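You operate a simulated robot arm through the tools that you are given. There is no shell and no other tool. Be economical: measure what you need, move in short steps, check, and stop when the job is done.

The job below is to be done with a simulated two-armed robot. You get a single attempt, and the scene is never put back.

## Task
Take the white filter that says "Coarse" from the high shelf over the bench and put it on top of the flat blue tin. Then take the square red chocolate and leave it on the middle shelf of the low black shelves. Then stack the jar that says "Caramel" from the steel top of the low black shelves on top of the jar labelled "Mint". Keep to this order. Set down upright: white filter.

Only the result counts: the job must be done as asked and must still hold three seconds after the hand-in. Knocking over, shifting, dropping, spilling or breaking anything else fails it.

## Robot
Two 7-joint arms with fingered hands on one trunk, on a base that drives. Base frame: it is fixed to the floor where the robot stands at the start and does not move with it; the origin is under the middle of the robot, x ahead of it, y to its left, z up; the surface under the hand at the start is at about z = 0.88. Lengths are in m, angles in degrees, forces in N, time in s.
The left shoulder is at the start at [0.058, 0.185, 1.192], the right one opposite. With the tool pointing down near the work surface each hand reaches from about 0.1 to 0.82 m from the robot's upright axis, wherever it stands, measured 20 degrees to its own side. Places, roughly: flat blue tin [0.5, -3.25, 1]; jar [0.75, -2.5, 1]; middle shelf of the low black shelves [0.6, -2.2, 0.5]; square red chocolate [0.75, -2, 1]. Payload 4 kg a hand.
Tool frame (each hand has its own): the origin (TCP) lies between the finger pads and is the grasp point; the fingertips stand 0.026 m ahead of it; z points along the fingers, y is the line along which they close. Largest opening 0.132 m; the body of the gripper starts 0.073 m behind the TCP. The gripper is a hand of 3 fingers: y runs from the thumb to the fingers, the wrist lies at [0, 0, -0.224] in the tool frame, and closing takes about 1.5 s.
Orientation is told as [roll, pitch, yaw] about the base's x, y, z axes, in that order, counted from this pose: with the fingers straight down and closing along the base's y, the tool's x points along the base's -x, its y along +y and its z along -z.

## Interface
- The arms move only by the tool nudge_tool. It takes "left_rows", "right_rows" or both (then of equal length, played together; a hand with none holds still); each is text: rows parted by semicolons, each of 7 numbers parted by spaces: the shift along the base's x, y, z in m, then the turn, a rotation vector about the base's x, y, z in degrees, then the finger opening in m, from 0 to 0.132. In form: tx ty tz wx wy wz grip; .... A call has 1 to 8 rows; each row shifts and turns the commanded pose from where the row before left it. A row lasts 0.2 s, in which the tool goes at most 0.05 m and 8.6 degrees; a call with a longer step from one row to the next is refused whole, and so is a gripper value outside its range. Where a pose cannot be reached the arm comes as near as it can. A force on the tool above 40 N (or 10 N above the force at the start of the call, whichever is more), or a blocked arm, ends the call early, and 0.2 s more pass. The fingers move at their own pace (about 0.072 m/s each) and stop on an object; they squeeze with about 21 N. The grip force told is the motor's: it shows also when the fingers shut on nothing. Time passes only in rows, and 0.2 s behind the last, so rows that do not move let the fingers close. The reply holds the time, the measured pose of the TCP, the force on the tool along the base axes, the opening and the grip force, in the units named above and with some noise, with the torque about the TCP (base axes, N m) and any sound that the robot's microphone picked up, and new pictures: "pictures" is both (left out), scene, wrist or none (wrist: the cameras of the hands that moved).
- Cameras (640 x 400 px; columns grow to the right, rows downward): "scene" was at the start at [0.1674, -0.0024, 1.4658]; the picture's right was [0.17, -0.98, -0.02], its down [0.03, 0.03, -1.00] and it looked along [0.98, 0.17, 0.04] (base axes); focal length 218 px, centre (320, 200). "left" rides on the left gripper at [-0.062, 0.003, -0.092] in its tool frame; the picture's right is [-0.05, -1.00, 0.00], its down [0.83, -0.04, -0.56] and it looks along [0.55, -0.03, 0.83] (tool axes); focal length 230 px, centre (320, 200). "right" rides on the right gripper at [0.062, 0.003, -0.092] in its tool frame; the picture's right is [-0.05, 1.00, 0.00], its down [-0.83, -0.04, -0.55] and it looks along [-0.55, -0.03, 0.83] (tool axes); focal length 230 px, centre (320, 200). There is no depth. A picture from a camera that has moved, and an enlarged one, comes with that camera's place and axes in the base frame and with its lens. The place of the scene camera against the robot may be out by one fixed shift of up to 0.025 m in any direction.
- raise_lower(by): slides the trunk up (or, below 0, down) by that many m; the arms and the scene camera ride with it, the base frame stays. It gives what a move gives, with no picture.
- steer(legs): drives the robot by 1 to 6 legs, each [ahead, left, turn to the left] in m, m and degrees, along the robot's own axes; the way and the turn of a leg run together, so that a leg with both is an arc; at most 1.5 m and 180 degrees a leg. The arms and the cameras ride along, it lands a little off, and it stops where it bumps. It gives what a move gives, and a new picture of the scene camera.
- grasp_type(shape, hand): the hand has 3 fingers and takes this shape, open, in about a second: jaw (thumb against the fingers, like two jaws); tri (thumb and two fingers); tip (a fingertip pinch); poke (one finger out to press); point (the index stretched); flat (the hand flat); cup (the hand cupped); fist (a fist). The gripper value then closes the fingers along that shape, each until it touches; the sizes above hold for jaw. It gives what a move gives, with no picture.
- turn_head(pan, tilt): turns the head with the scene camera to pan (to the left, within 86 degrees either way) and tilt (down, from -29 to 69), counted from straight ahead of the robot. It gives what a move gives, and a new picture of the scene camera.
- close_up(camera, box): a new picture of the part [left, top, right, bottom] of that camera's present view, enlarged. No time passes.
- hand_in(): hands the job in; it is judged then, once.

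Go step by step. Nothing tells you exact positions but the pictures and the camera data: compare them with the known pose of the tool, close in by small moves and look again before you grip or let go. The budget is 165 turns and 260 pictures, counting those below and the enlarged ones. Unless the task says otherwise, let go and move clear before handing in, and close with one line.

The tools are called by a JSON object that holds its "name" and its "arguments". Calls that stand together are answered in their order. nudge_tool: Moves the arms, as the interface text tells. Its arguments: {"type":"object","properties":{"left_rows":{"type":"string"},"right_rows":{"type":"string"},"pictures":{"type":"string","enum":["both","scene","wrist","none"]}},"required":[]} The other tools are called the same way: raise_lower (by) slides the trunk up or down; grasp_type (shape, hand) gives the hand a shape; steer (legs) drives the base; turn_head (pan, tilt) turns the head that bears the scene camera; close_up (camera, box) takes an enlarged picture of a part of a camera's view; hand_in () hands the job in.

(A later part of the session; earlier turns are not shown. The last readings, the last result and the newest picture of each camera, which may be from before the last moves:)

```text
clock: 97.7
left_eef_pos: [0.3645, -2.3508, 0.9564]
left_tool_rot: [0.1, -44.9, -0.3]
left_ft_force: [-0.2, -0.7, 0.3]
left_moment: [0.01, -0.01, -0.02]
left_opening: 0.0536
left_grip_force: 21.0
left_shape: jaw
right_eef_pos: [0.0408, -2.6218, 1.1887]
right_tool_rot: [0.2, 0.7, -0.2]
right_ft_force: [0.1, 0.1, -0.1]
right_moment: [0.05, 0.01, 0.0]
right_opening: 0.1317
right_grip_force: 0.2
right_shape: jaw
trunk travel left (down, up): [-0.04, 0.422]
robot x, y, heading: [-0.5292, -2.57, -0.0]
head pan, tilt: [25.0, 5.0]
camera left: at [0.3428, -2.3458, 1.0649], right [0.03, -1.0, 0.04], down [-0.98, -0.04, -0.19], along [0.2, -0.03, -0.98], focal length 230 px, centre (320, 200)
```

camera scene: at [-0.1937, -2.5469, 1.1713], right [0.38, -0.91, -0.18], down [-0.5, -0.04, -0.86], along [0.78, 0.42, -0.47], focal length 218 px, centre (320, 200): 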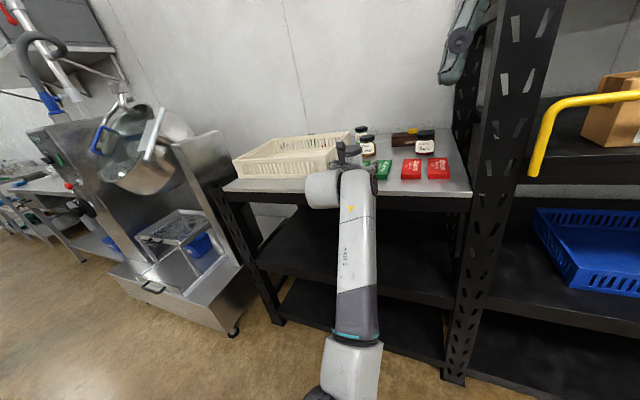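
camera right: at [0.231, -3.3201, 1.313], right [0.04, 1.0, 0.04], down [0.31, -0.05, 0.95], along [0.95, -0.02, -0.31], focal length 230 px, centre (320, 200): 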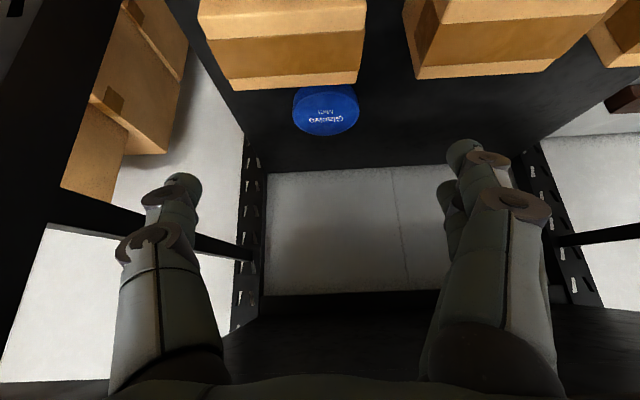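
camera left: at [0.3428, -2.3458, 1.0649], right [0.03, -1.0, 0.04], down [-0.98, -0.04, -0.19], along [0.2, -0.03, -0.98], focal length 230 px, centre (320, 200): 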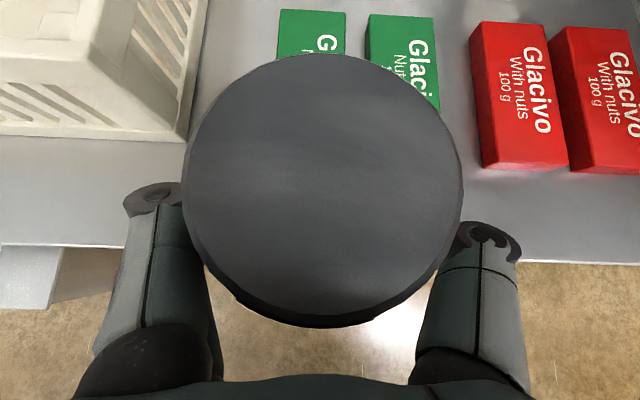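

Good grip at 0.0536. Lifting and checking it stays upright.

{"name": "nudge_tool", "arguments": {"left_rows": "0 0 0.01 0 0 0 0.03;0 0 0.02 0 0 0 0.03;0 0 0.03 0 0 0 0.03;-0.02 0 0.03 0 0 0 0.03;-0.03 0 0.03 0 0 0 0.03;-0.03 0 0.03 0 0 0 0.03;0 0 0 0 0 0 0.03", "pictures": "both"}}

```text
clock: 99.3
left_eef_pos: [0.2845, -2.3522, 1.1024]
left_tool_rot: [0.2, -44.9, -0.3]
left_ft_force: [0.1, 0.1, -1.1]
left_moment: [-0.02, -0.01, -0.01]
left_opening: 0.0532
left_grip_force: 20.7
left_shape: jaw
right_eef_pos: [0.0426, -2.6225, 1.187]
right_tool_rot: [0.2, 0.8, -0.2]
right_ft_force: [-0.1, 0.2, -0.6]
right_moment: [0.02, 0.01, 0.02]
right_opening: 0.1318
right_grip_force: 0.1
right_shape: jaw
trunk travel left (down, up): [-0.04, 0.422]
robot x, y, heading: [-0.5273, -2.5647, -0.4]
head pan, tilt: [25.0, 5.0]
camera scene: at [-0.1926, -2.5467, 1.1708], right [0.38, -0.91, -0.18], down [-0.51, -0.04, -0.86], along [0.78, 0.42, -0.47], focal length 218 px, centre (320, 200)
camera left: at [0.2612, -2.3473, 1.2122], right [0.03, -1.0, 0.04], down [-0.98, -0.04, -0.19], along [0.19, -0.03, -0.98], focal length 230 px, centre (320, 200)
```

scene: 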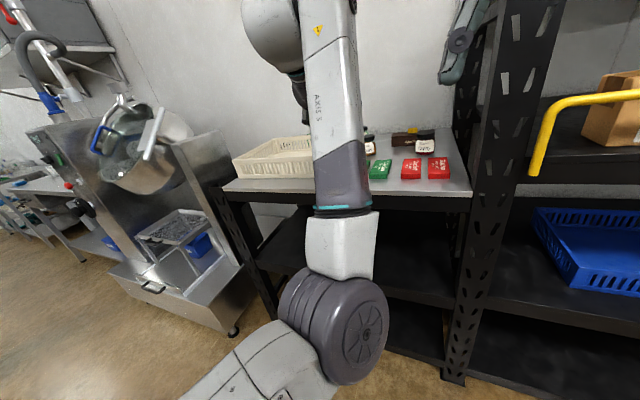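
left: 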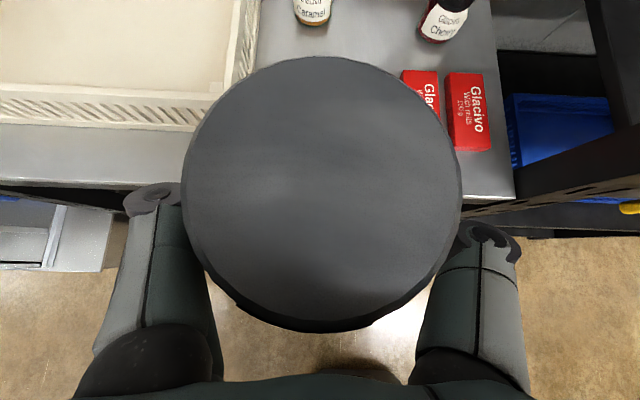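

The hold is good. I'll back off, tuck the right arm, raise the trunk while lowering the hand, then go to the tall rack.

{"name": "steer", "arguments": {"legs": [[-0.4, 0, 0.3]]}}

{"name": "raise_lower", "arguments": {"by": 0.26}}

{"name": "nudge_tool", "arguments": {"left_rows": "0 0 -0.025 0 0 0 0.03;0 0 -0.025 0 0 0 0.03;0 0 -0.025 0 0 0 0.03;0 0 -0.025 0 0 0 0.03;0 0 -0.02 0 0 0 0.03;0 0 -0.02 0 0 0 0.03;0 0 -0.02 0 0 0 0.03;0 0 0 0 0 0 0.03", "right_rows": "-0.04 -0.03 -0.025 0 0 0 0.132;-0.04 -0.03 -0.025 0 0 0 0.132;-0.04 -0.03 -0.025 0 0 0 0.132;-0.04 -0.03 -0.025 0 0 0 0.132;-0.04 -0.03 -0.025 0 0 0 0.132;-0.04 -0.03 -0.025 0 0 0 0.132;-0.02 -0.03 -0.02 0 0 0 0.132;0 0 0 0 0 0 0.132", "pictures": "wrist"}}

```text
clock: 101.8
left_eef_pos: [-0.1292, -2.3455, 1.103]
left_tool_rot: [0.0, -45.0, 0.2]
left_ft_force: [-0.4, 0.1, -0.9]
left_moment: [-0.04, 0.0, 0.0]
left_opening: 0.0532
left_grip_force: 21.6
left_shape: jaw
right_eef_pos: [-0.366, -2.6186, 1.1872]
right_tool_rot: [0.3, 0.8, 0.3]
right_ft_force: [-0.5, 0.3, -0.4]
right_moment: [-0.01, 0.01, 0.03]
right_opening: 0.1321
right_grip_force: 0.0
right_shape: jaw
trunk travel left (down, up): [-0.04, 0.422]
robot x, y, heading: [-0.9337, -2.5672, 0.4]
head pan, tilt: [25.0, 5.0]
camera scene: at [-0.6015, -2.5444, 1.1712], right [0.39, -0.9, -0.18], down [-0.5, -0.04, -0.86], along [0.77, 0.43, -0.47], focal length 218 px, centre (320, 200)
```

scene: 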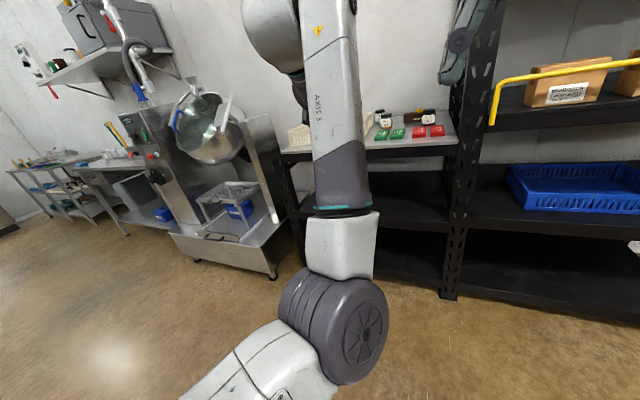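

```text
clock: 104.5
left_eef_pos: [-0.1282, -2.3451, 1.3634]
left_tool_rot: [0.0, -44.9, 0.2]
left_ft_force: [-0.1, 0.4, -0.1]
left_moment: [0.01, -0.01, 0.0]
left_opening: 0.053
left_grip_force: 20.8
left_shape: jaw
right_eef_pos: [-0.3653, -2.6176, 1.4477]
right_tool_rot: [0.2, 0.8, 0.4]
right_ft_force: [0.2, -0.5, 0.6]
right_moment: [-0.03, -0.02, -0.02]
right_opening: 0.1319
right_grip_force: 0.1
right_shape: jaw
trunk travel left (down, up): [-0.3, 0.162]
robot x, y, heading: [-0.9369, -2.5667, 0.2]
head pan, tilt: [25.0, 5.0]
```

```text
refused: row 1 steps farther than a row can; nothing moved
```

The right-arm rows were slightly too long; retrying with smaller ones.

{"name": "nudge_tool", "arguments": {"left_rows": "0 0 -0.025 0 0 0 0.03;0 0 -0.025 0 0 0 0.03;0 0 -0.025 0 0 0 0.03;0 0 -0.025 0 0 0 0.03;0 0 -0.02 0 0 0 0.03;0 0 -0.02 0 0 0 0.03;0 0 -0.02 0 0 0 0.03;0 0 0 0 0 0 0.03", "right_rows": "-0.035 -0.025 -0.02 0 0 0 0.132;-0.035 -0.025 -0.02 0 0 0 0.132;-0.035 -0.025 -0.02 0 0 0 0.132;-0.035 -0.025 -0.02 0 0 0 0.132;-0.035 -0.025 -0.02 0 0 0 0.132;-0.035 -0.025 -0.02 0 0 0 0.132;-0.02 -0.03 -0.02 0 0 0 0.132;0 0 0 0 0 0 0.132", "pictures": "wrist"}}

{"name": "turn_head", "arguments": {"pan": 0, "tilt": 15}}

```text
clock: 106.3
left_eef_pos: [-0.1287, -2.3447, 1.2034]
left_tool_rot: [0.1, -45.0, 0.2]
left_ft_force: [0.6, 0.3, -0.6]
left_moment: [-0.02, -0.01, 0.02]
left_opening: 0.053
left_grip_force: 21.1
left_shape: jaw
right_eef_pos: [-0.5955, -2.7966, 1.3096]
right_tool_rot: [0.1, 0.7, 0.3]
right_ft_force: [0.4, 0.8, 0.5]
right_moment: [0.01, 0.02, 0.0]
right_opening: 0.1322
right_grip_force: 0.0
right_shape: jaw
trunk travel left (down, up): [-0.3, 0.162]
robot x, y, heading: [-0.9342, -2.5668, 0.3]
head pan, tilt: [25.0, 5.0]
camera right: at [-0.6574, -2.7927, 1.4026], right [0.05, 1.0, 0.0], down [0.84, -0.04, 0.54], along [0.54, -0.02, -0.84], focal length 230 px, centre (320, 200)
camera left: at [-0.1497, -2.3394, 1.3125], right [0.04, -1.0, 0.04], down [-0.98, -0.05, -0.19], along [0.2, -0.03, -0.98], focal length 230 px, centre (320, 200)
```

right: 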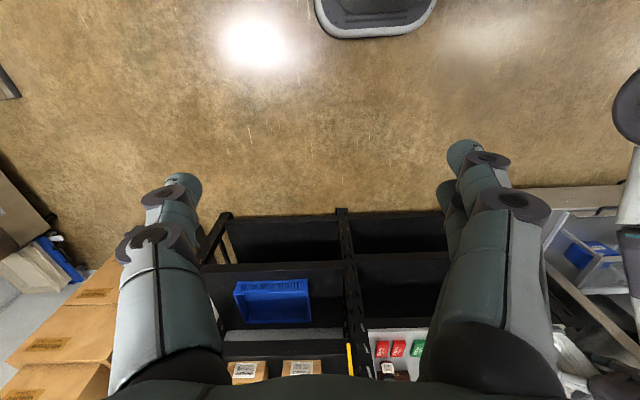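
left: 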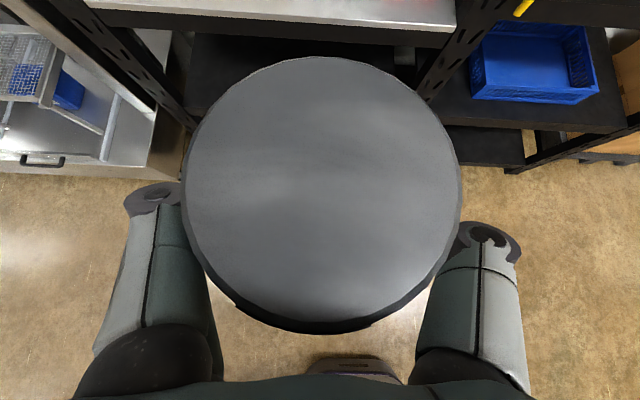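

```text
clock: 107.2
left_eef_pos: [-0.1293, -2.3448, 1.2036]
left_tool_rot: [0.1, -45.0, 0.2]
left_ft_force: [0.3, 0.6, -0.8]
left_moment: [-0.02, -0.01, -0.01]
left_opening: 0.0532
left_grip_force: 21.4
left_shape: jaw
right_eef_pos: [-0.5954, -2.7984, 1.3101]
right_tool_rot: [0.2, 0.8, 0.3]
right_ft_force: [0.4, -0.5, 0.6]
right_moment: [0.02, 0.04, 0.01]
right_opening: 0.1321
right_grip_force: 0.0
right_shape: jaw
trunk travel left (down, up): [-0.3, 0.162]
robot x, y, heading: [-0.9347, -2.5683, 0.3]
head pan, tilt: [0.0, 15.0]
camera scene: at [-0.8073, -2.5849, 1.5123], right [0.01, -1.0, 0.0], down [-0.32, 0.0, -0.95], along [0.95, 0.01, -0.32], focal length 218 px, centre (320, 200)
```

scene: 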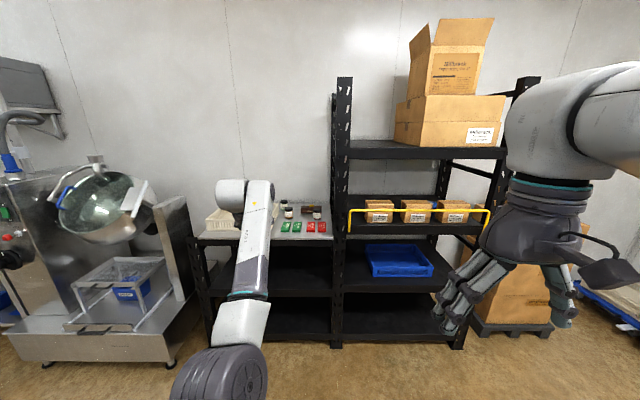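

Now strafing to bring the filter in line with the tin (y≈-3.31).

{"name": "steer", "arguments": {"legs": [[0, -0.96, 0.5]]}}

```text
clock: 112.3
left_eef_pos: [-0.1174, -3.3106, 1.2037]
left_tool_rot: [0.1, -45.0, 1.4]
left_ft_force: [-0.1, 0.1, -1.8]
left_moment: [0.0, 0.03, 0.0]
left_opening: 0.0527
left_grip_force: 20.9
left_shape: jaw
right_eef_pos: [-0.5759, -3.7713, 1.309]
right_tool_rot: [0.2, 0.7, 1.5]
right_ft_force: [-0.2, -0.4, 0.1]
right_moment: [0.02, -0.03, 0.01]
right_opening: 0.1316
right_grip_force: 0.1
right_shape: jaw
trunk travel left (down, up): [-0.3, 0.162]
robot x, y, heading: [-0.9193, -3.5511, 1.3]
head pan, tilt: [0.0, 15.0]
camera scene: at [-0.7909, -3.5635, 1.5122], right [0.03, -1.0, 0.0], down [-0.32, -0.01, -0.95], along [0.95, 0.03, -0.32], focal length 218 px, centre (320, 200)
```

scene: 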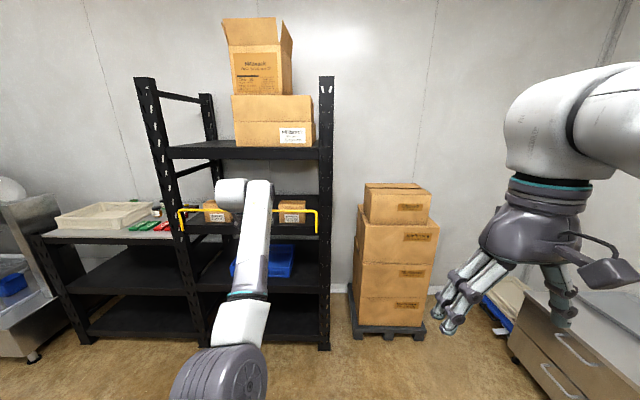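

Entry will be tight: rail/box top ≈1.08, upper shelf ≈1.35. I'll enter with the hand flatter (filter leaning about 20°) and straighten once past the box. First I'll drive up to the rail.

{"name": "steer", "arguments": {"legs": [[0.36, 0, -1.3]]}}

{"name": "nudge_tool", "arguments": {"left_rows": "0 0 0 0 -7 0 0.03;0 0 0 0 -7 0 0.03;0 0 0 0 -7 0 0.03;0 0 0 0 0 0 0.03", "pictures": "both"}}

```text
clock: 114.6
left_eef_pos: [0.2468, -3.3224, 1.2045]
left_tool_rot: [0.0, -45.1, 0.1]
left_ft_force: [0.0, -0.2, -0.5]
left_moment: [-0.04, 0.0, 0.02]
left_opening: 0.0529
left_grip_force: 21.0
left_shape: jaw
right_eef_pos: [-0.2213, -3.7739, 1.309]
right_tool_rot: [0.2, 0.7, 0.2]
right_ft_force: [-0.6, 0.0, 0.0]
right_moment: [-0.02, 0.0, -0.02]
right_opening: 0.1319
right_grip_force: 0.1
right_shape: jaw
trunk travel left (down, up): [-0.3, 0.162]
robot x, y, heading: [-0.5604, -3.5457, 0.3]
head pan, tilt: [0.0, 15.0]
camera scene: at [-0.433, -3.5611, 1.5124], right [0.0, -1.0, 0.0], down [-0.32, 0.0, -0.95], along [0.95, 0.0, -0.32], focal length 218 px, centre (320, 200)
```

scene: 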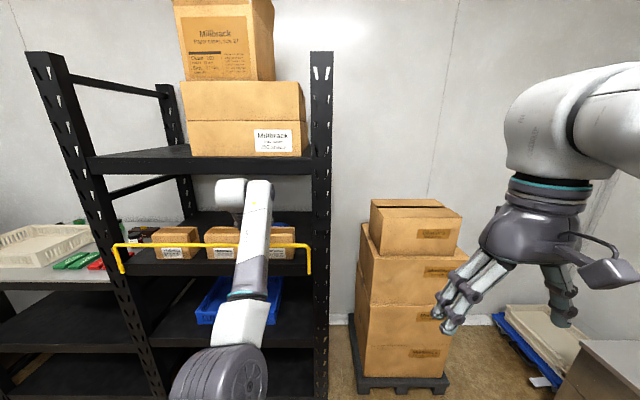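

```text
clock: 115.6
left_eef_pos: [0.2481, -3.311, 1.21]
left_tool_rot: [1.2, -66.6, -0.1]
left_ft_force: [-0.1, -0.5, -1.4]
left_moment: [0.01, 0.01, 0.0]
left_opening: 0.0528
left_grip_force: 21.2
left_shape: jaw
right_eef_pos: [-0.2214, -3.7748, 1.3095]
right_tool_rot: [0.2, 0.7, 0.2]
right_ft_force: [-0.3, -0.7, 0.5]
right_moment: [0.01, 0.0, 0.01]
right_opening: 0.1321
right_grip_force: 0.0
right_shape: jaw
trunk travel left (down, up): [-0.3, 0.162]
robot x, y, heading: [-0.5586, -3.5441, 0.2]
head pan, tilt: [0.0, 15.0]
camera scene: at [-0.4327, -3.5617, 1.5123], right [0.0, -1.0, 0.0], down [-0.32, 0.0, -0.95], along [0.95, 0.0, -0.32], focal length 218 px, centre (320, 200)
camera left: at [0.1876, -3.3077, 1.3041], right [0.04, -1.0, 0.04], down [-0.84, -0.05, -0.54], along [0.54, -0.01, -0.84], focal length 230 px, centre (320, 200)
```

scene: 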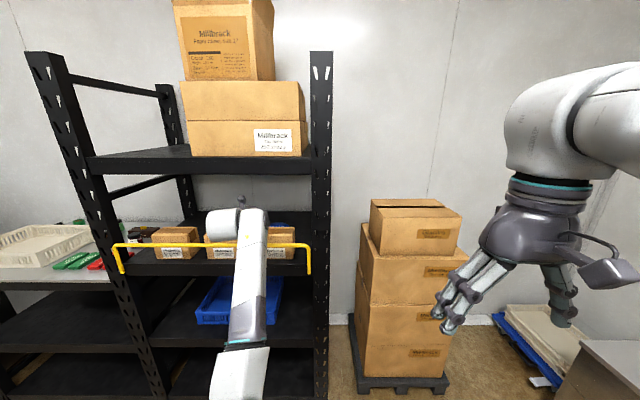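
left: 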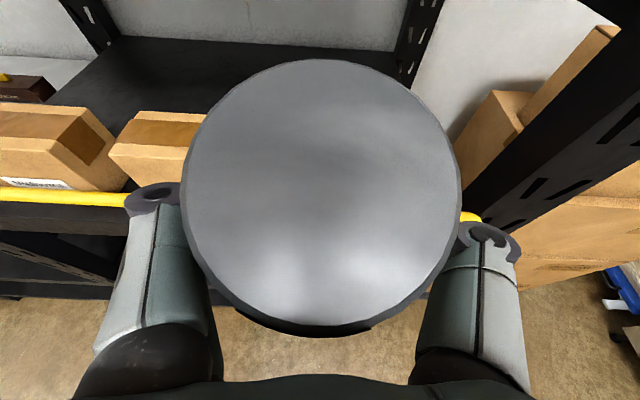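

The forearm is too steep and would hit the rail. I'll back off a little, raise the trunk fully and extend/lower the hand so the forearm is more level.

{"name": "steer", "arguments": {"legs": [[-0.15, 0, 0]]}}

{"name": "raise_lower", "arguments": {"by": 0.16}}

{"name": "nudge_tool", "arguments": {"left_rows": "0.015 0 -0.02 0 0 0 0.03;0.015 0 -0.025 0 0 0 0.03;0.015 0 -0.025 0 0 0 0.03;0.015 0 -0.025 0 0 0 0.03;0.015 0 -0.025 0 0 0 0.03;0.015 0 -0.025 0 0 0 0.03;0.015 0 -0.015 0 0 0 0.03;0 0 0 0 0 0 0.03", "pictures": "both"}}

```text
clock: 117.0
left_eef_pos: [0.0978, -3.3094, 1.2045]
left_tool_rot: [1.7, -66.0, -0.4]
left_ft_force: [0.1, 0.6, -1.3]
left_moment: [-0.02, -0.01, 0.0]
left_opening: 0.0529
left_grip_force: 20.4
left_shape: jaw
right_eef_pos: [-0.3689, -3.7746, 1.3089]
right_tool_rot: [0.2, 0.8, 0.4]
right_ft_force: [0.2, 0.0, -0.1]
right_moment: [-0.02, 0.01, 0.0]
right_opening: 0.1321
right_grip_force: 0.0
right_shape: jaw
trunk travel left (down, up): [-0.3, 0.162]
robot x, y, heading: [-0.7087, -3.5408, 0.5]
head pan, tilt: [0.0, 15.0]
camera scene: at [-0.5807, -3.5615, 1.5118], right [0.01, -1.0, 0.0], down [-0.33, 0.0, -0.95], along [0.95, 0.01, -0.33], focal length 218 px, centre (320, 200)
```

scene: 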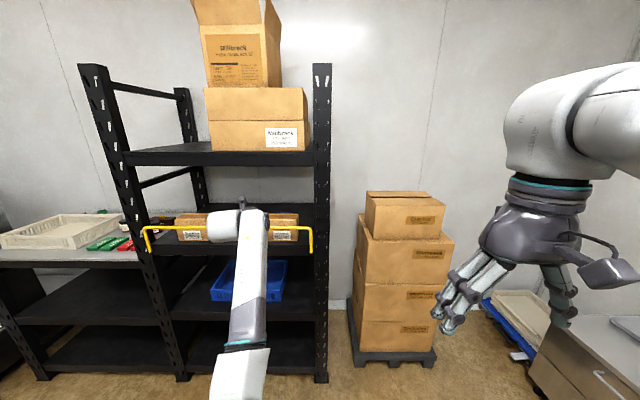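

```text
clock: 118.8
left_eef_pos: [0.0971, -3.2967, 1.3672]
left_tool_rot: [3.2, -66.3, -1.0]
left_ft_force: [-0.2, 0.3, -1.0]
left_moment: [0.0, 0.0, -0.01]
left_opening: 0.053
left_grip_force: 20.7
left_shape: jaw
right_eef_pos: [-0.3718, -3.7743, 1.4693]
right_tool_rot: [0.2, 0.8, 0.5]
right_ft_force: [-0.7, -0.1, 0.5]
right_moment: [0.0, -0.03, 0.01]
right_opening: 0.1319
right_grip_force: 0.0
right_shape: jaw
trunk travel left (down, up): [-0.46, 0.002]
robot x, y, heading: [-0.7092, -3.5451, 0.4]
head pan, tilt: [0.0, 15.0]
```

```text
clock: 120.6
left_eef_pos: [0.2011, -3.3095, 1.2058]
left_tool_rot: [1.7, -66.2, -0.4]
left_ft_force: [-0.7, -0.7, -1.2]
left_moment: [-0.02, 0.0, -0.01]
left_opening: 0.0528
left_grip_force: 21.3
left_shape: jaw
right_eef_pos: [-0.3726, -3.773, 1.4689]
right_tool_rot: [0.1, 0.8, 0.5]
right_ft_force: [-0.3, -0.1, -0.3]
right_moment: [0.0, 0.01, -0.02]
right_opening: 0.1318
right_grip_force: 0.0
right_shape: jaw
trunk travel left (down, up): [-0.46, 0.002]
robot x, y, heading: [-0.7087, -3.5444, 0.2]
head pan, tilt: [0.0, 15.0]
camera scene: at [-0.6239, -3.562, 1.6815], right [0.01, -1.0, 0.0], down [-0.26, 0.0, -0.97], along [0.97, 0.01, -0.26], focal length 218 px, centre (320, 200)
camera left: at [0.1408, -3.3067, 1.2992], right [0.04, -1.0, 0.04], down [-0.84, -0.05, -0.54], along [0.54, -0.01, -0.84], focal length 230 px, centre (320, 200)
```

scene: 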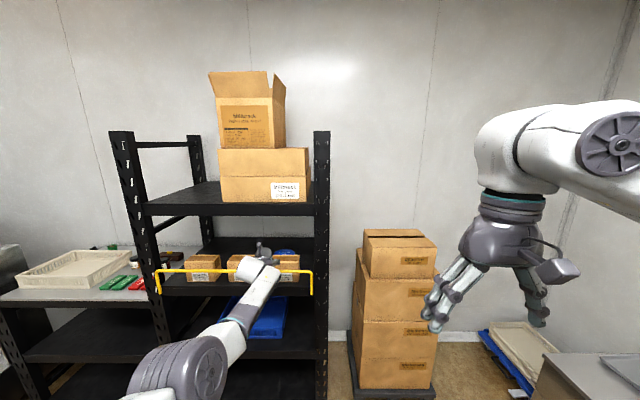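
left: 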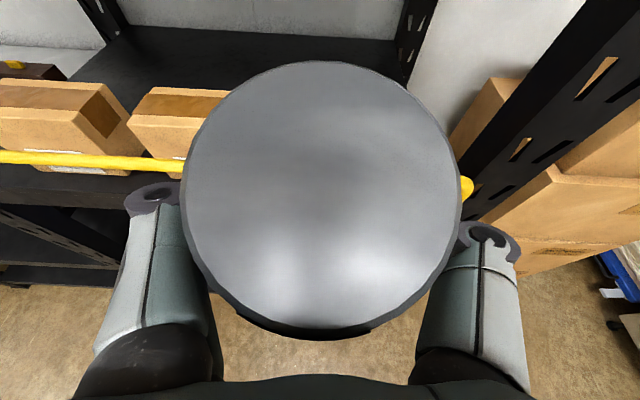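

The forearm is now much more level. I'll lower 0.015 and drive forward over the rail in two steps, watching clearances.

{"name": "nudge_tool", "arguments": {"left_rows": "0 0 -0.013 0 0 0 0.03;0 0 0 0 0 0 0.03", "pictures": "none"}}

{"name": "steer", "arguments": {"legs": [[0.2, 0, -0.2]]}}

{"name": "close_up", "arguments": {"camera": "left", "box": [0, 0, 640, 400]}}

{"name": "close_up", "arguments": {"camera": "scene", "box": [90, 190, 330, 340]}}

```text
clock: 121.2
left_eef_pos: [0.2012, -3.3171, 1.2034]
left_tool_rot: [1.1, -66.4, -0.7]
left_ft_force: [-0.3, -0.8, -0.7]
left_moment: [0.03, -0.02, -0.02]
left_opening: 0.0527
left_grip_force: 20.9
left_shape: jaw
left hand out of reach, approached as far as the arm can: row 1
right_eef_pos: [-0.3709, -3.7733, 1.4698]
right_tool_rot: [0.3, 0.7, 0.4]
right_ft_force: [0.0, 0.9, 1.1]
right_moment: [-0.02, -0.03, 0.02]
right_opening: 0.132
right_grip_force: 0.0
right_shape: jaw
trunk travel left (down, up): [-0.46, 0.002]
robot x, y, heading: [-0.7134, -3.5435, 0.2]
head pan, tilt: [0.0, 15.0]
```

```text
clock: 122.8
left_eef_pos: [0.3952, -3.3187, 1.2053]
left_tool_rot: [1.4, -66.7, -0.9]
left_ft_force: [-0.3, 0.2, -1.4]
left_moment: [0.01, 0.0, 0.02]
left_opening: 0.0525
left_grip_force: 21.1
left_shape: jaw
right_eef_pos: [-0.1808, -3.7733, 1.4707]
right_tool_rot: [0.2, 0.5, 0.2]
right_ft_force: [-0.9, -0.3, 0.2]
right_moment: [-0.01, -0.04, 0.02]
right_opening: 0.1319
right_grip_force: 0.0
right_shape: jaw
trunk travel left (down, up): [-0.46, 0.002]
robot x, y, heading: [-0.5158, -3.5434, 0.4]
head pan, tilt: [0.0, 15.0]
camera scene: at [-0.433, -3.5608, 1.6818], right [0.0, -1.0, 0.0], down [-0.26, 0.0, -0.97], along [0.97, 0.0, -0.26], focal length 218 px, centre (320, 200)
```

scene: 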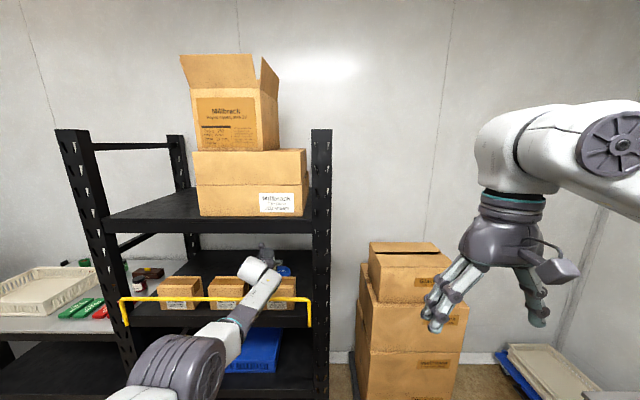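

```text
1.00 times, centred on (320, 200) of left (not enlarged: the box is as wide or as high as the picture)
camera zoom: at [0.3349, -3.3156, 1.2995], right [0.03, -1.0, 0.04], down [-0.84, -0.04, -0.54], along [0.55, -0.02, -0.84], focal length 230 px, centre (320, 200)
```

zoom: 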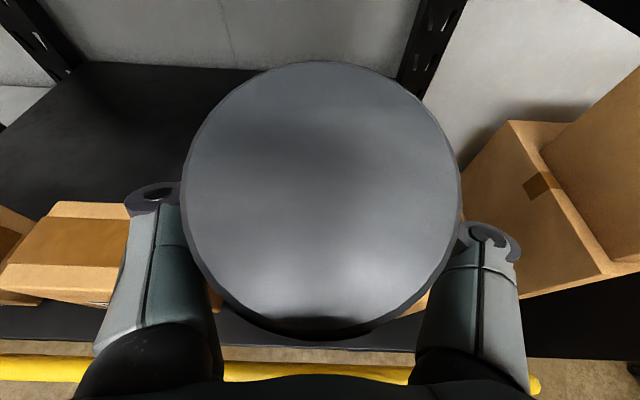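

```text
2.67 times, centred on (210, 265) of scene
camera zoom: at [-0.433, -3.5608, 1.6818], right [0.0, -1.0, 0.0], down [-0.26, 0.0, -0.97], along [0.97, 0.0, -0.26], focal length 583 px, centre (613, 27)
```

zoom: 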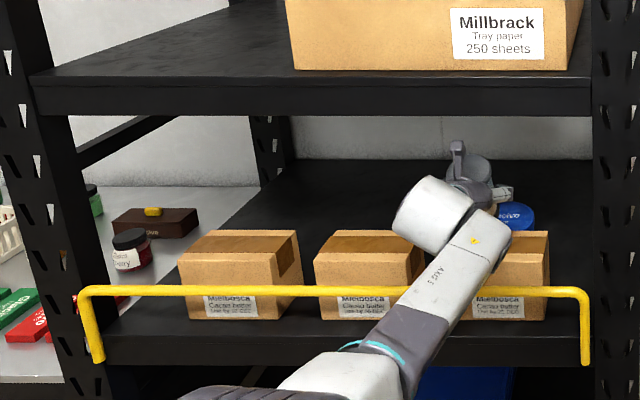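

The tin is visible just right of the hand, consistent with centre (≈0.63, -3.31). I'll drive 0.13 so the filter passes the box, then lower the trunk a bit.

{"name": "steer", "arguments": {"legs": [[0.13, 0, -0.2]]}}

{"name": "raise_lower", "arguments": {"by": -0.04}}

{"name": "close_up", "arguments": {"camera": "left", "box": [0, 0, 640, 400]}}

{"name": "close_up", "arguments": {"camera": "scene", "box": [90, 190, 330, 340]}}

```text
clock: 124.0
left_eef_pos: [0.5249, -3.3203, 1.2048]
left_tool_rot: [1.4, -66.7, -1.0]
left_ft_force: [-0.8, 0.3, -1.2]
left_moment: [0.05, 0.01, 0.01]
left_opening: 0.0523
left_grip_force: 20.7
left_shape: jaw
right_eef_pos: [-0.0511, -3.7742, 1.4712]
right_tool_rot: [0.2, 0.5, 0.1]
right_ft_force: [0.1, -0.5, 0.4]
right_moment: [-0.01, -0.04, -0.03]
right_opening: 0.132
right_grip_force: 0.0
right_shape: jaw
trunk travel left (down, up): [-0.46, 0.002]
robot x, y, heading: [-0.3859, -3.5439, -0.0]
head pan, tilt: [0.0, 15.0]
camera scene: at [-0.3037, -3.5605, 1.6818], right [0.0, -1.0, 0.0], down [-0.26, 0.0, -0.97], along [0.97, 0.0, -0.26], focal length 218 px, centre (320, 200)
```

scene: 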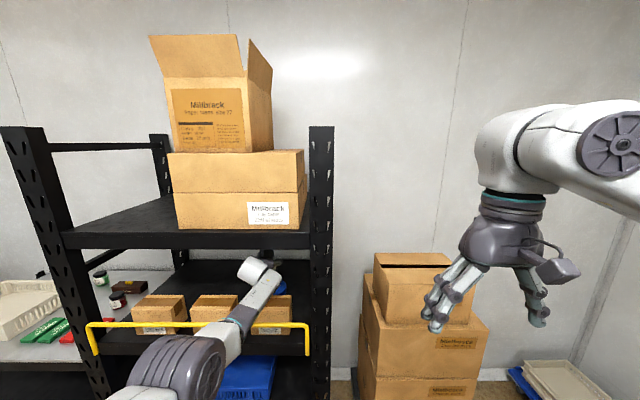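

```text
clock: 124.9
left_eef_pos: [0.5287, -3.3208, 1.1606]
left_tool_rot: [1.3, -66.5, -0.9]
left_ft_force: [0.6, -0.5, -1.7]
left_moment: [-0.01, -0.04, 0.0]
left_opening: 0.0527
left_grip_force: 21.1
left_shape: jaw
right_eef_pos: [-0.0441, -3.7737, 1.4297]
right_tool_rot: [0.2, 0.8, 0.1]
right_ft_force: [0.2, 0.2, 0.5]
right_moment: [0.03, 0.01, 0.03]
right_opening: 0.1319
right_grip_force: 0.0
right_shape: jaw
trunk travel left (down, up): [-0.42, 0.042]
robot x, y, heading: [-0.3854, -3.5439, 0.0]
head pan, tilt: [0.0, 15.0]
```

```text
1.00 times, centred on (320, 200) of left (not enlarged: the box is as wide or as high as the picture)
camera zoom: at [0.4699, -3.3168, 1.2545], right [0.03, -1.0, 0.04], down [-0.84, -0.04, -0.54], along [0.54, -0.02, -0.84], focal length 230 px, centre (320, 200)
```

zoom: 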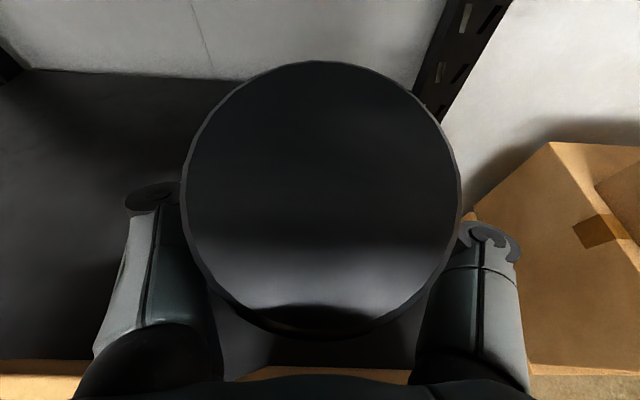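

```text
2.67 times, centred on (210, 265) of scene
camera zoom: at [-0.2931, -3.5605, 1.6412], right [0.0, -1.0, 0.0], down [-0.27, 0.0, -0.96], along [0.96, 0.0, -0.27], focal length 583 px, centre (613, 27)
```

zoom: 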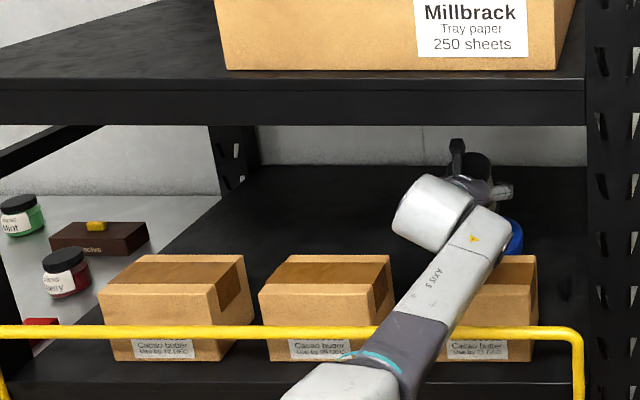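

The filter is past the box (rear edge x≈0.46). Driving 0.15 further with a 1 cm left shift.

{"name": "steer", "arguments": {"legs": [[0.15, 0.012, 0]]}}

{"name": "close_up", "arguments": {"camera": "scene", "box": [90, 190, 330, 340]}}

{"name": "close_up", "arguments": {"camera": "left", "box": [0, 0, 640, 400]}}

```text
clock: 126.2
left_eef_pos: [0.6722, -3.2995, 1.1653]
left_tool_rot: [1.4, -66.7, -0.6]
left_ft_force: [-0.8, 0.5, -1.2]
left_moment: [0.02, -0.01, 0.01]
left_opening: 0.0525
left_grip_force: 21.0
left_shape: jaw
right_eef_pos: [0.1006, -3.7589, 1.4313]
right_tool_rot: [0.2, 0.4, 0.6]
right_ft_force: [-0.8, -0.3, 0.8]
right_moment: [0.02, -0.03, 0.0]
right_opening: 0.1319
right_grip_force: 0.0
right_shape: jaw
trunk travel left (down, up): [-0.42, 0.042]
robot x, y, heading: [-0.2377, -3.5298, 0.4]
head pan, tilt: [0.0, 15.0]
camera scene: at [-0.1501, -3.5473, 1.6421], right [0.01, -1.0, 0.0], down [-0.26, 0.0, -0.97], along [0.96, 0.01, -0.26], focal length 218 px, centre (320, 200)
```

scene: 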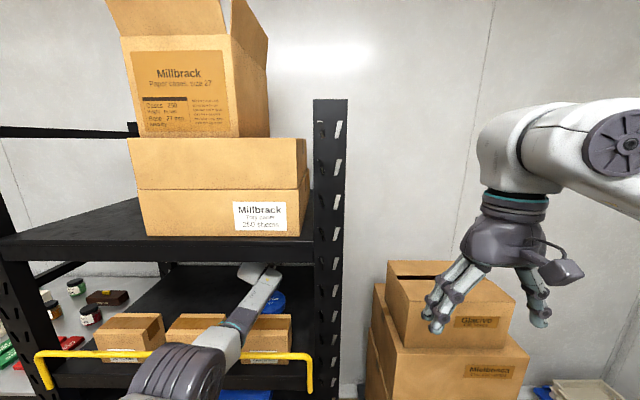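

```text
2.67 times, centred on (210, 265) of scene
camera zoom: at [-0.1501, -3.5473, 1.6421], right [0.01, -1.0, 0.0], down [-0.26, 0.0, -0.97], along [0.96, 0.01, -0.26], focal length 583 px, centre (613, 27)
```

zoom: 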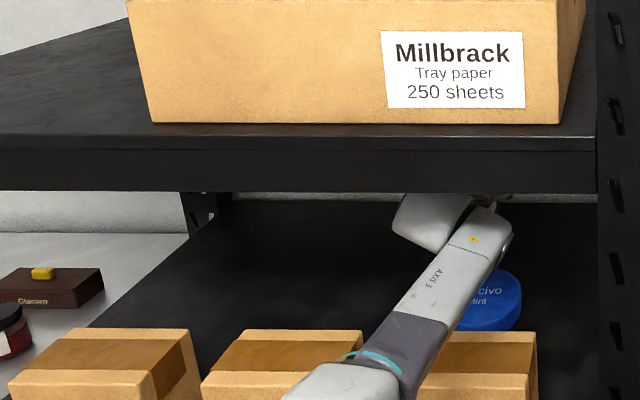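

```text
1.00 times, centred on (320, 200) of left (not enlarged: the box is as wide or as high as the picture)
camera zoom: at [0.6127, -3.2974, 1.2586], right [0.03, -1.0, 0.04], down [-0.84, -0.05, -0.54], along [0.54, -0.01, -0.84], focal length 230 px, centre (320, 200)
```

zoom: 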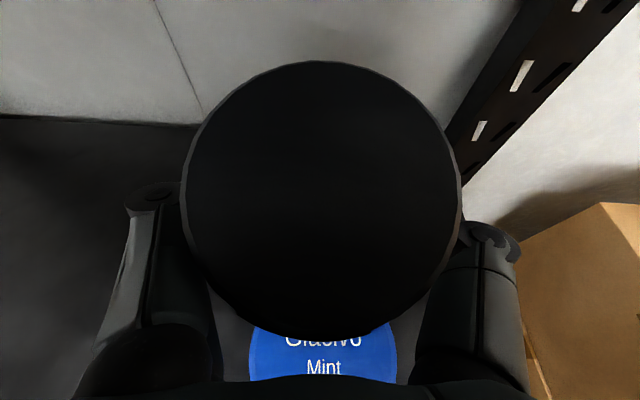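

The left camera now shows the tin's label below: tin centre ≈(0.611, -3.309). I'll rotate the hand back to 45° about the wrist, ending just above the tin.

{"name": "nudge_tool", "arguments": {"left_rows": "-0.0204 -0.003 -0.0231 0 7.2 0 0.03;-0.0204 -0.003 -0.0231 0 7.2 0 0.03;-0.0204 -0.003 -0.0231 0 7.2 0 0.03;0 0 0 0 0 0 0.03", "pictures": "both"}}

```text
clock: 127.2
left_eef_pos: [0.6143, -3.3085, 1.0913]
left_tool_rot: [1.1, -44.8, -0.2]
left_ft_force: [-0.3, 0.1, -1.6]
left_moment: [-0.03, -0.01, 0.0]
left_opening: 0.0526
left_grip_force: 21.0
left_shape: jaw
right_eef_pos: [0.1041, -3.7583, 1.4295]
right_tool_rot: [0.1, 0.6, 0.6]
right_ft_force: [0.2, 0.4, -0.2]
right_moment: [0.0, -0.01, -0.01]
right_opening: 0.1318
right_grip_force: 0.1
right_shape: jaw
trunk travel left (down, up): [-0.42, 0.042]
robot x, y, heading: [-0.2362, -3.5352, 0.7]
head pan, tilt: [0.0, 15.0]
camera scene: at [-0.1467, -3.5469, 1.6418], right [0.01, -1.0, 0.0], down [-0.26, 0.0, -0.96], along [0.96, 0.01, -0.26], focal length 218 px, centre (320, 200)
camera left: at [0.5925, -3.305, 1.2], right [0.05, -1.0, 0.02], down [-0.98, -0.05, -0.19], along [0.19, -0.01, -0.98], focal length 230 px, centre (320, 200)
```

scene: 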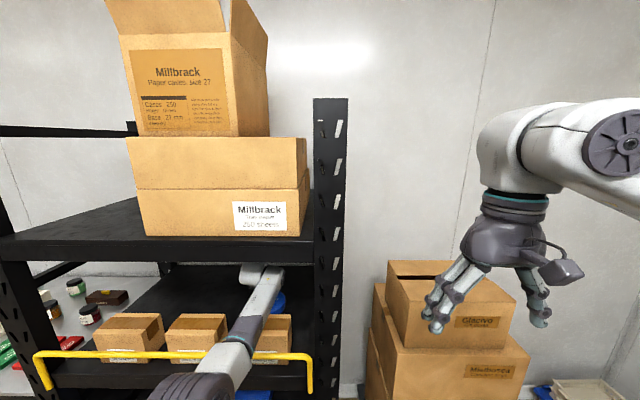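
left: 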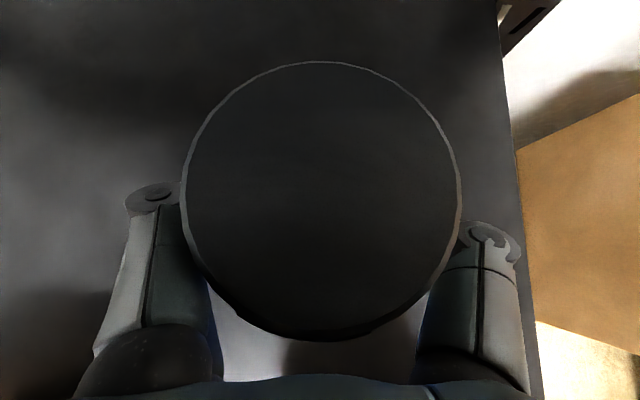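

The pose is right, symmetric above the tin. Lowering to contact in small steps.

{"name": "nudge_tool", "arguments": {"left_rows": "-0.002 0 -0.006 -1 0 0 0.03;0 0 -0.006 0 0 0 0.03;0 0 -0.005 0 0 0 0.03;0 0 0 0 0 0 0.03", "pictures": "none"}}

```text
clock: 128.2
left_eef_pos: [0.612, -3.3093, 1.076]
left_tool_rot: [-0.4, -44.9, 0.7]
left_ft_force: [-0.4, 0.9, -1.5]
left_moment: [-0.01, -0.03, 0.02]
left_opening: 0.0524
left_grip_force: 21.0
left_shape: jaw
right_eef_pos: [0.1038, -3.7584, 1.4292]
right_tool_rot: [0.2, 0.7, 0.6]
right_ft_force: [-0.3, 0.3, -0.1]
right_moment: [0.02, 0.01, -0.01]
right_opening: 0.1322
right_grip_force: 0.1
right_shape: jaw
trunk travel left (down, up): [-0.42, 0.042]
robot x, y, heading: [-0.2411, -3.5324, 0.7]
head pan, tilt: [0.0, 15.0]
```

{"name": "nudge_tool", "arguments": {"left_rows": "0 0 -0.005 0 0 0 0.03;0 0 -0.004 0 0 0 0.03;0 0 0 0 0 0 0.03", "pictures": "scene"}}

```text
clock: 129.0
left_eef_pos: [0.6103, -3.3091, 1.0692]
left_tool_rot: [-0.2, -45.0, 0.7]
left_ft_force: [1.4, -0.4, 2.9]
left_moment: [0.1, -0.03, -0.01]
left_opening: 0.0522
left_grip_force: 20.9
left_shape: jaw
right_eef_pos: [0.1023, -3.7593, 1.4298]
right_tool_rot: [0.2, 0.6, 0.6]
right_ft_force: [0.3, 0.6, -0.9]
right_moment: [0.0, -0.04, 0.0]
right_opening: 0.132
right_grip_force: 0.0
right_shape: jaw
trunk travel left (down, up): [-0.42, 0.042]
robot x, y, heading: [-0.2375, -3.5304, 0.3]
head pan, tilt: [0.0, 15.0]
camera scene: at [-0.1471, -3.5473, 1.6419], right [0.01, -1.0, 0.0], down [-0.26, 0.0, -0.96], along [0.96, 0.01, -0.26], focal length 218 px, centre (320, 200)
```

scene: 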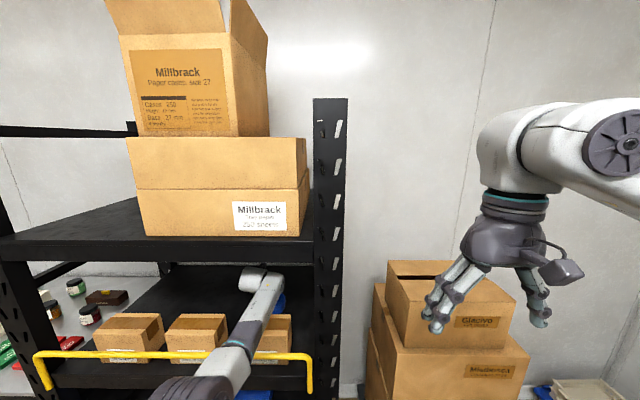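

Light contact at the expected height (about 4 N). One more millimetre or two, then open.

{"name": "nudge_tool", "arguments": {"left_rows": "0 0 -0.002 0 0 0 0.03;0 0 0 0 0 0 0.05;0 0 0 0 0 0 0.06;0 0 0 0 0 0 0.075;0 0 0 0 0 0 0.09;0 0 0 0 0 0 0.1;0 0 0 0 0 0 0.1", "pictures": "wrist"}}

```text
clock: 130.6
left_eef_pos: [0.611, -3.3091, 1.0651]
left_tool_rot: [-0.3, -45.0, 0.7]
left_ft_force: [0.6, -0.1, -0.2]
left_moment: [-0.02, 0.0, 0.0]
left_opening: 0.1
left_grip_force: 0.1
left_shape: jaw
right_eef_pos: [0.1047, -3.7584, 1.4296]
right_tool_rot: [0.2, 0.6, 0.6]
right_ft_force: [-0.5, -0.1, -0.5]
right_moment: [-0.01, 0.0, 0.03]
right_opening: 0.1317
right_grip_force: 0.0
right_shape: jaw
trunk travel left (down, up): [-0.42, 0.042]
robot x, y, heading: [-0.2376, -3.5323, 0.7]
head pan, tilt: [0.0, 15.0]
camera left: at [0.5888, -3.3035, 1.1746], right [0.05, -1.0, 0.04], down [-0.98, -0.05, -0.19], along [0.19, -0.03, -0.98], focal length 230 px, centre (320, 200)
```

left: 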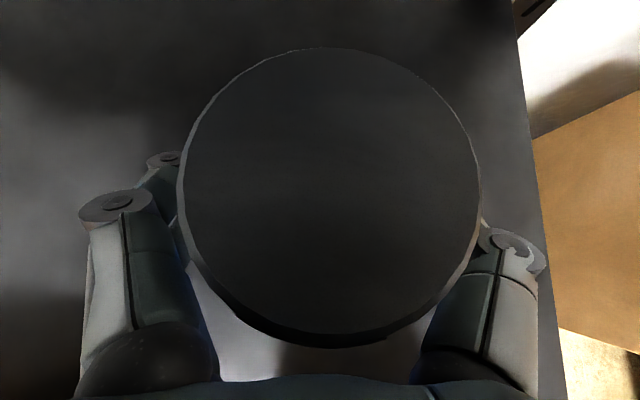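

Released, standing on the tin. Retracting along the tool axis.

{"name": "nudge_tool", "arguments": {"left_rows": "-0.008 0 0.008 0 0 0 0.115;-0.014 0 0.014 0 0 0 0.12;-0.014 0 0.014 0 0 0 0.12;-0.016 0 0.014 0 0 0 0.12;-0.018 0 0.014 0 -3 0 0.12;-0.018 0 0.01 0 -4 0 0.12;0 0 0 0 0 0 0.12", "pictures": "wrist"}}

```text
clock: 132.4
left_eef_pos: [0.531, -3.2654, 1.1611]
left_tool_rot: [3.6, -53.6, 0.2]
left_ft_force: [-0.4, -0.1, -0.3]
left_moment: [-0.01, 0.05, -0.02]
left_opening: 0.1195
left_grip_force: 0.1
left_shape: jaw
right_eef_pos: [0.1035, -3.7585, 1.4295]
right_tool_rot: [0.1, 0.8, 0.7]
right_ft_force: [0.7, 0.4, 0.8]
right_moment: [0.01, 0.0, 0.01]
right_opening: 0.1318
right_grip_force: 0.1
right_shape: jaw
trunk travel left (down, up): [-0.42, 0.042]
robot x, y, heading: [-0.2411, -3.5288, 0.5]
head pan, tilt: [0.0, 15.0]
stopped in row 7 (left hand): the arm was blocked; the commanded pose is now the measured one
camera left: at [0.4946, -3.2661, 1.2667], right [0.09, -1.0, 0.01], down [-0.94, -0.08, -0.34], along [0.34, 0.02, -0.94], focal length 230 px, centre (320, 200)
```

left: 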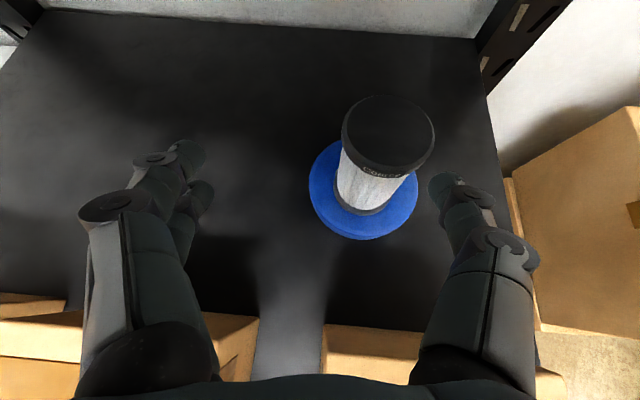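

The filter stands upright, centred on the blue tin. The arm was blocked (probably near the upper shelf), so I'll lower slightly and drive straight back out.

{"name": "raise_lower", "arguments": {"by": -0.015}}

{"name": "steer", "arguments": {"legs": [[-0.5, 0, -0.5]]}}

{"name": "close_up", "arguments": {"camera": "scene", "box": [90, 150, 350, 330]}}

```text
clock: 133.1
left_eef_pos: [0.53, -3.2277, 1.1448]
left_tool_rot: [7.9, -53.5, -1.1]
left_ft_force: [-0.1, -0.3, -0.2]
left_moment: [-0.02, 0.03, 0.0]
left_opening: 0.1197
left_grip_force: 0.1
left_shape: jaw
right_eef_pos: [0.1035, -3.7583, 1.4153]
right_tool_rot: [0.3, 0.6, 0.6]
right_ft_force: [0.9, 0.2, 0.3]
right_moment: [0.01, -0.04, 0.0]
right_opening: 0.1319
right_grip_force: 0.1
right_shape: jaw
trunk travel left (down, up): [-0.405, 0.057]
robot x, y, heading: [-0.2357, -3.5284, 0.7]
head pan, tilt: [0.0, 15.0]
```

```text
clock: 136.1
left_eef_pos: [0.0275, -3.2434, 1.1491]
left_tool_rot: [7.3, -53.7, -1.7]
left_ft_force: [-0.2, -0.6, 0.2]
left_moment: [0.0, -0.03, -0.03]
left_opening: 0.1196
left_grip_force: 0.1
left_shape: jaw
right_eef_pos: [-0.4103, -3.7656, 1.4145]
right_tool_rot: [0.2, 0.7, -0.3]
right_ft_force: [-0.7, 0.4, 0.1]
right_moment: [-0.01, 0.01, -0.03]
right_opening: 0.132
right_grip_force: 0.0
right_shape: jaw
trunk travel left (down, up): [-0.405, 0.057]
robot x, y, heading: [-0.7495, -3.5331, -0.2]
head pan, tilt: [0.0, 15.0]
camera scene: at [-0.6539, -3.5496, 1.6261], right [-0.01, -1.0, 0.0], down [-0.27, 0.0, -0.96], along [0.96, -0.01, -0.27], focal length 218 px, centre (320, 200)
```

scene: 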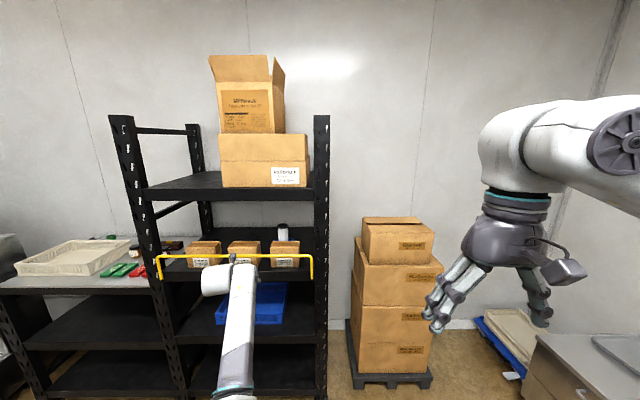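

```text
2.22 times, centred on (220, 240) of scene
camera zoom: at [-0.6539, -3.5496, 1.6261], right [-0.01, -1.0, 0.0], down [-0.27, 0.0, -0.96], along [0.96, -0.01, -0.27], focal length 486 px, centre (542, 111)
```

zoom: 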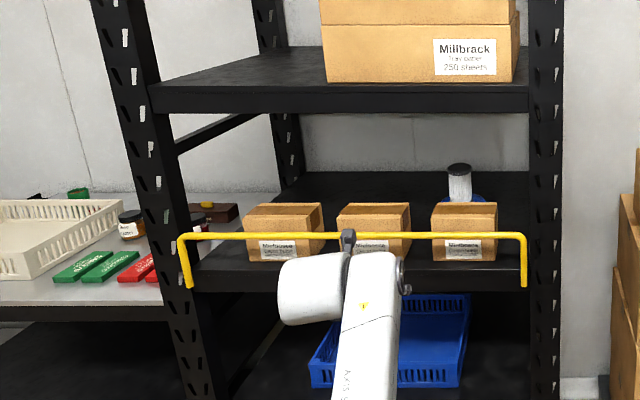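

Filter step done, nothing disturbed. Next: the square red chocolate behind the basket. I'll raise and turn the left hand to point down, then move left to y≈-2.2.

{"name": "nudge_tool", "arguments": {"left_rows": "-0.01 0 0.03 -3 7 0 0.12;-0.01 0 0.03 -3 7 0 0.12;-0.01 0 0.03 -1 7 0 0.12;-0.01 0 0.03 0 7 0 0.12;-0.01 0 0.03 0 7 0 0.12;-0.01 0 0.02 0 7 0 0.12;0 0 0 0 7 0 0.12;0 0 0 0 4 0 0.12", "pictures": "none"}}

{"name": "steer", "arguments": {"legs": [[0, 1.3, 1.5]]}}

{"name": "turn_head", "arguments": {"pan": 5, "tilt": 20}}

```text
clock: 137.9
left_eef_pos: [-0.0358, -3.2402, 1.319]
left_tool_rot: [1.0, -0.6, 4.1]
left_ft_force: [0.2, 0.9, -0.7]
left_moment: [0.0, 0.0, -0.01]
left_opening: 0.1197
left_grip_force: 0.1
left_shape: jaw
right_eef_pos: [-0.4117, -3.7652, 1.4152]
right_tool_rot: [0.2, 0.6, -0.3]
right_ft_force: [-0.1, 0.7, 0.1]
right_moment: [-0.01, -0.01, 0.02]
right_opening: 0.1319
right_grip_force: 0.0
right_shape: jaw
trunk travel left (down, up): [-0.405, 0.057]
robot x, y, heading: [-0.7504, -3.5355, -0.6]
head pan, tilt: [0.0, 15.0]
```

```text
clock: 144.4
left_eef_pos: [-0.0784, -1.9043, 1.3186]
left_tool_rot: [1.1, -0.5, 7.0]
left_ft_force: [0.5, -0.1, 0.8]
left_moment: [-0.01, -0.04, 0.02]
left_opening: 0.1197
left_grip_force: 0.1
left_shape: jaw
right_eef_pos: [-0.4271, -2.4477, 1.4147]
right_tool_rot: [0.2, 0.7, 2.8]
right_ft_force: [-0.4, -0.1, 0.0]
right_moment: [0.02, 0.0, -0.02]
right_opening: 0.1319
right_grip_force: 0.0
right_shape: jaw
trunk travel left (down, up): [-0.405, 0.057]
robot x, y, heading: [-0.7751, -2.2341, 2.8]
head pan, tilt: [0.0, 15.0]
camera scene: at [-0.6822, -2.2456, 1.6262], right [0.05, -1.0, 0.0], down [-0.27, -0.01, -0.96], along [0.96, 0.05, -0.27], focal length 218 px, centre (320, 200)
```

scene: 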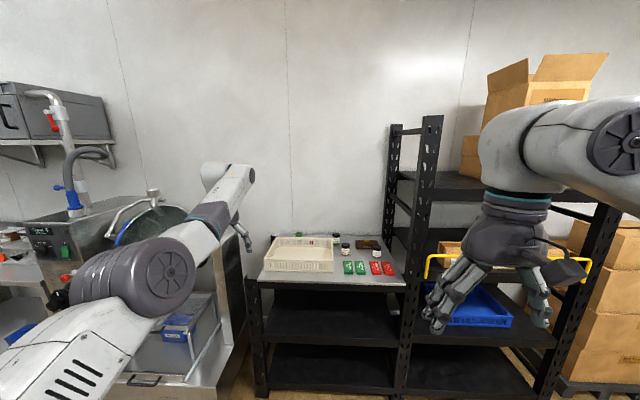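

```text
clock: 145.1
left_eef_pos: [-0.0766, -1.9034, 1.3188]
left_tool_rot: [0.9, -0.5, 7.1]
left_ft_force: [0.3, -0.7, -0.4]
left_moment: [-0.02, 0.05, -0.01]
left_opening: 0.1198
left_grip_force: 0.1
left_shape: jaw
right_eef_pos: [-0.4266, -2.4467, 1.4144]
right_tool_rot: [0.2, 0.8, 2.7]
right_ft_force: [0.3, 0.6, 0.1]
right_moment: [0.0, 0.02, -0.03]
right_opening: 0.1319
right_grip_force: 0.0
right_shape: jaw
trunk travel left (down, up): [-0.405, 0.057]
robot x, y, heading: [-0.7765, -2.2316, 2.8]
head pan, tilt: [5.0, 20.0]
camera scene: at [-0.6834, -2.2369, 1.6181], right [0.13, -0.99, 0.0], down [-0.35, -0.05, -0.94], along [0.93, 0.13, -0.35], focal length 218 px, centre (320, 200)
```

scene: 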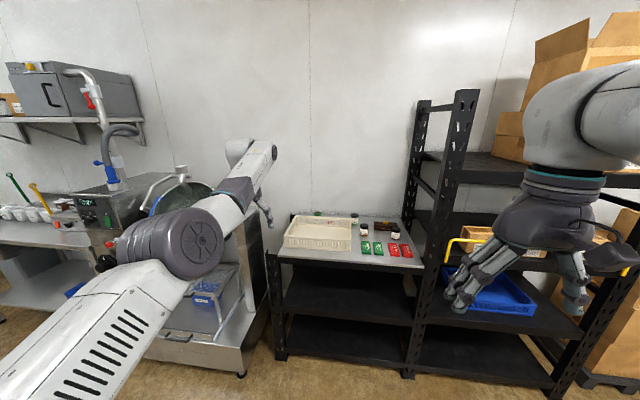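

Zooming on the basket area to find the square red chocolate.

{"name": "close_up", "arguments": {"camera": "scene", "box": [260, 190, 440, 290]}}

```text
3.56 times, centred on (350, 240) of scene
camera zoom: at [-0.6834, -2.2369, 1.6181], right [0.13, -0.99, 0.0], down [-0.35, -0.05, -0.94], along [0.93, 0.13, -0.35], focal length 777 px, centre (213, 58)
```

zoom: 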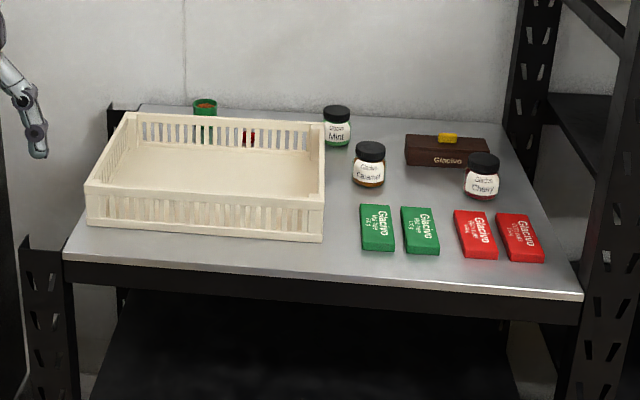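

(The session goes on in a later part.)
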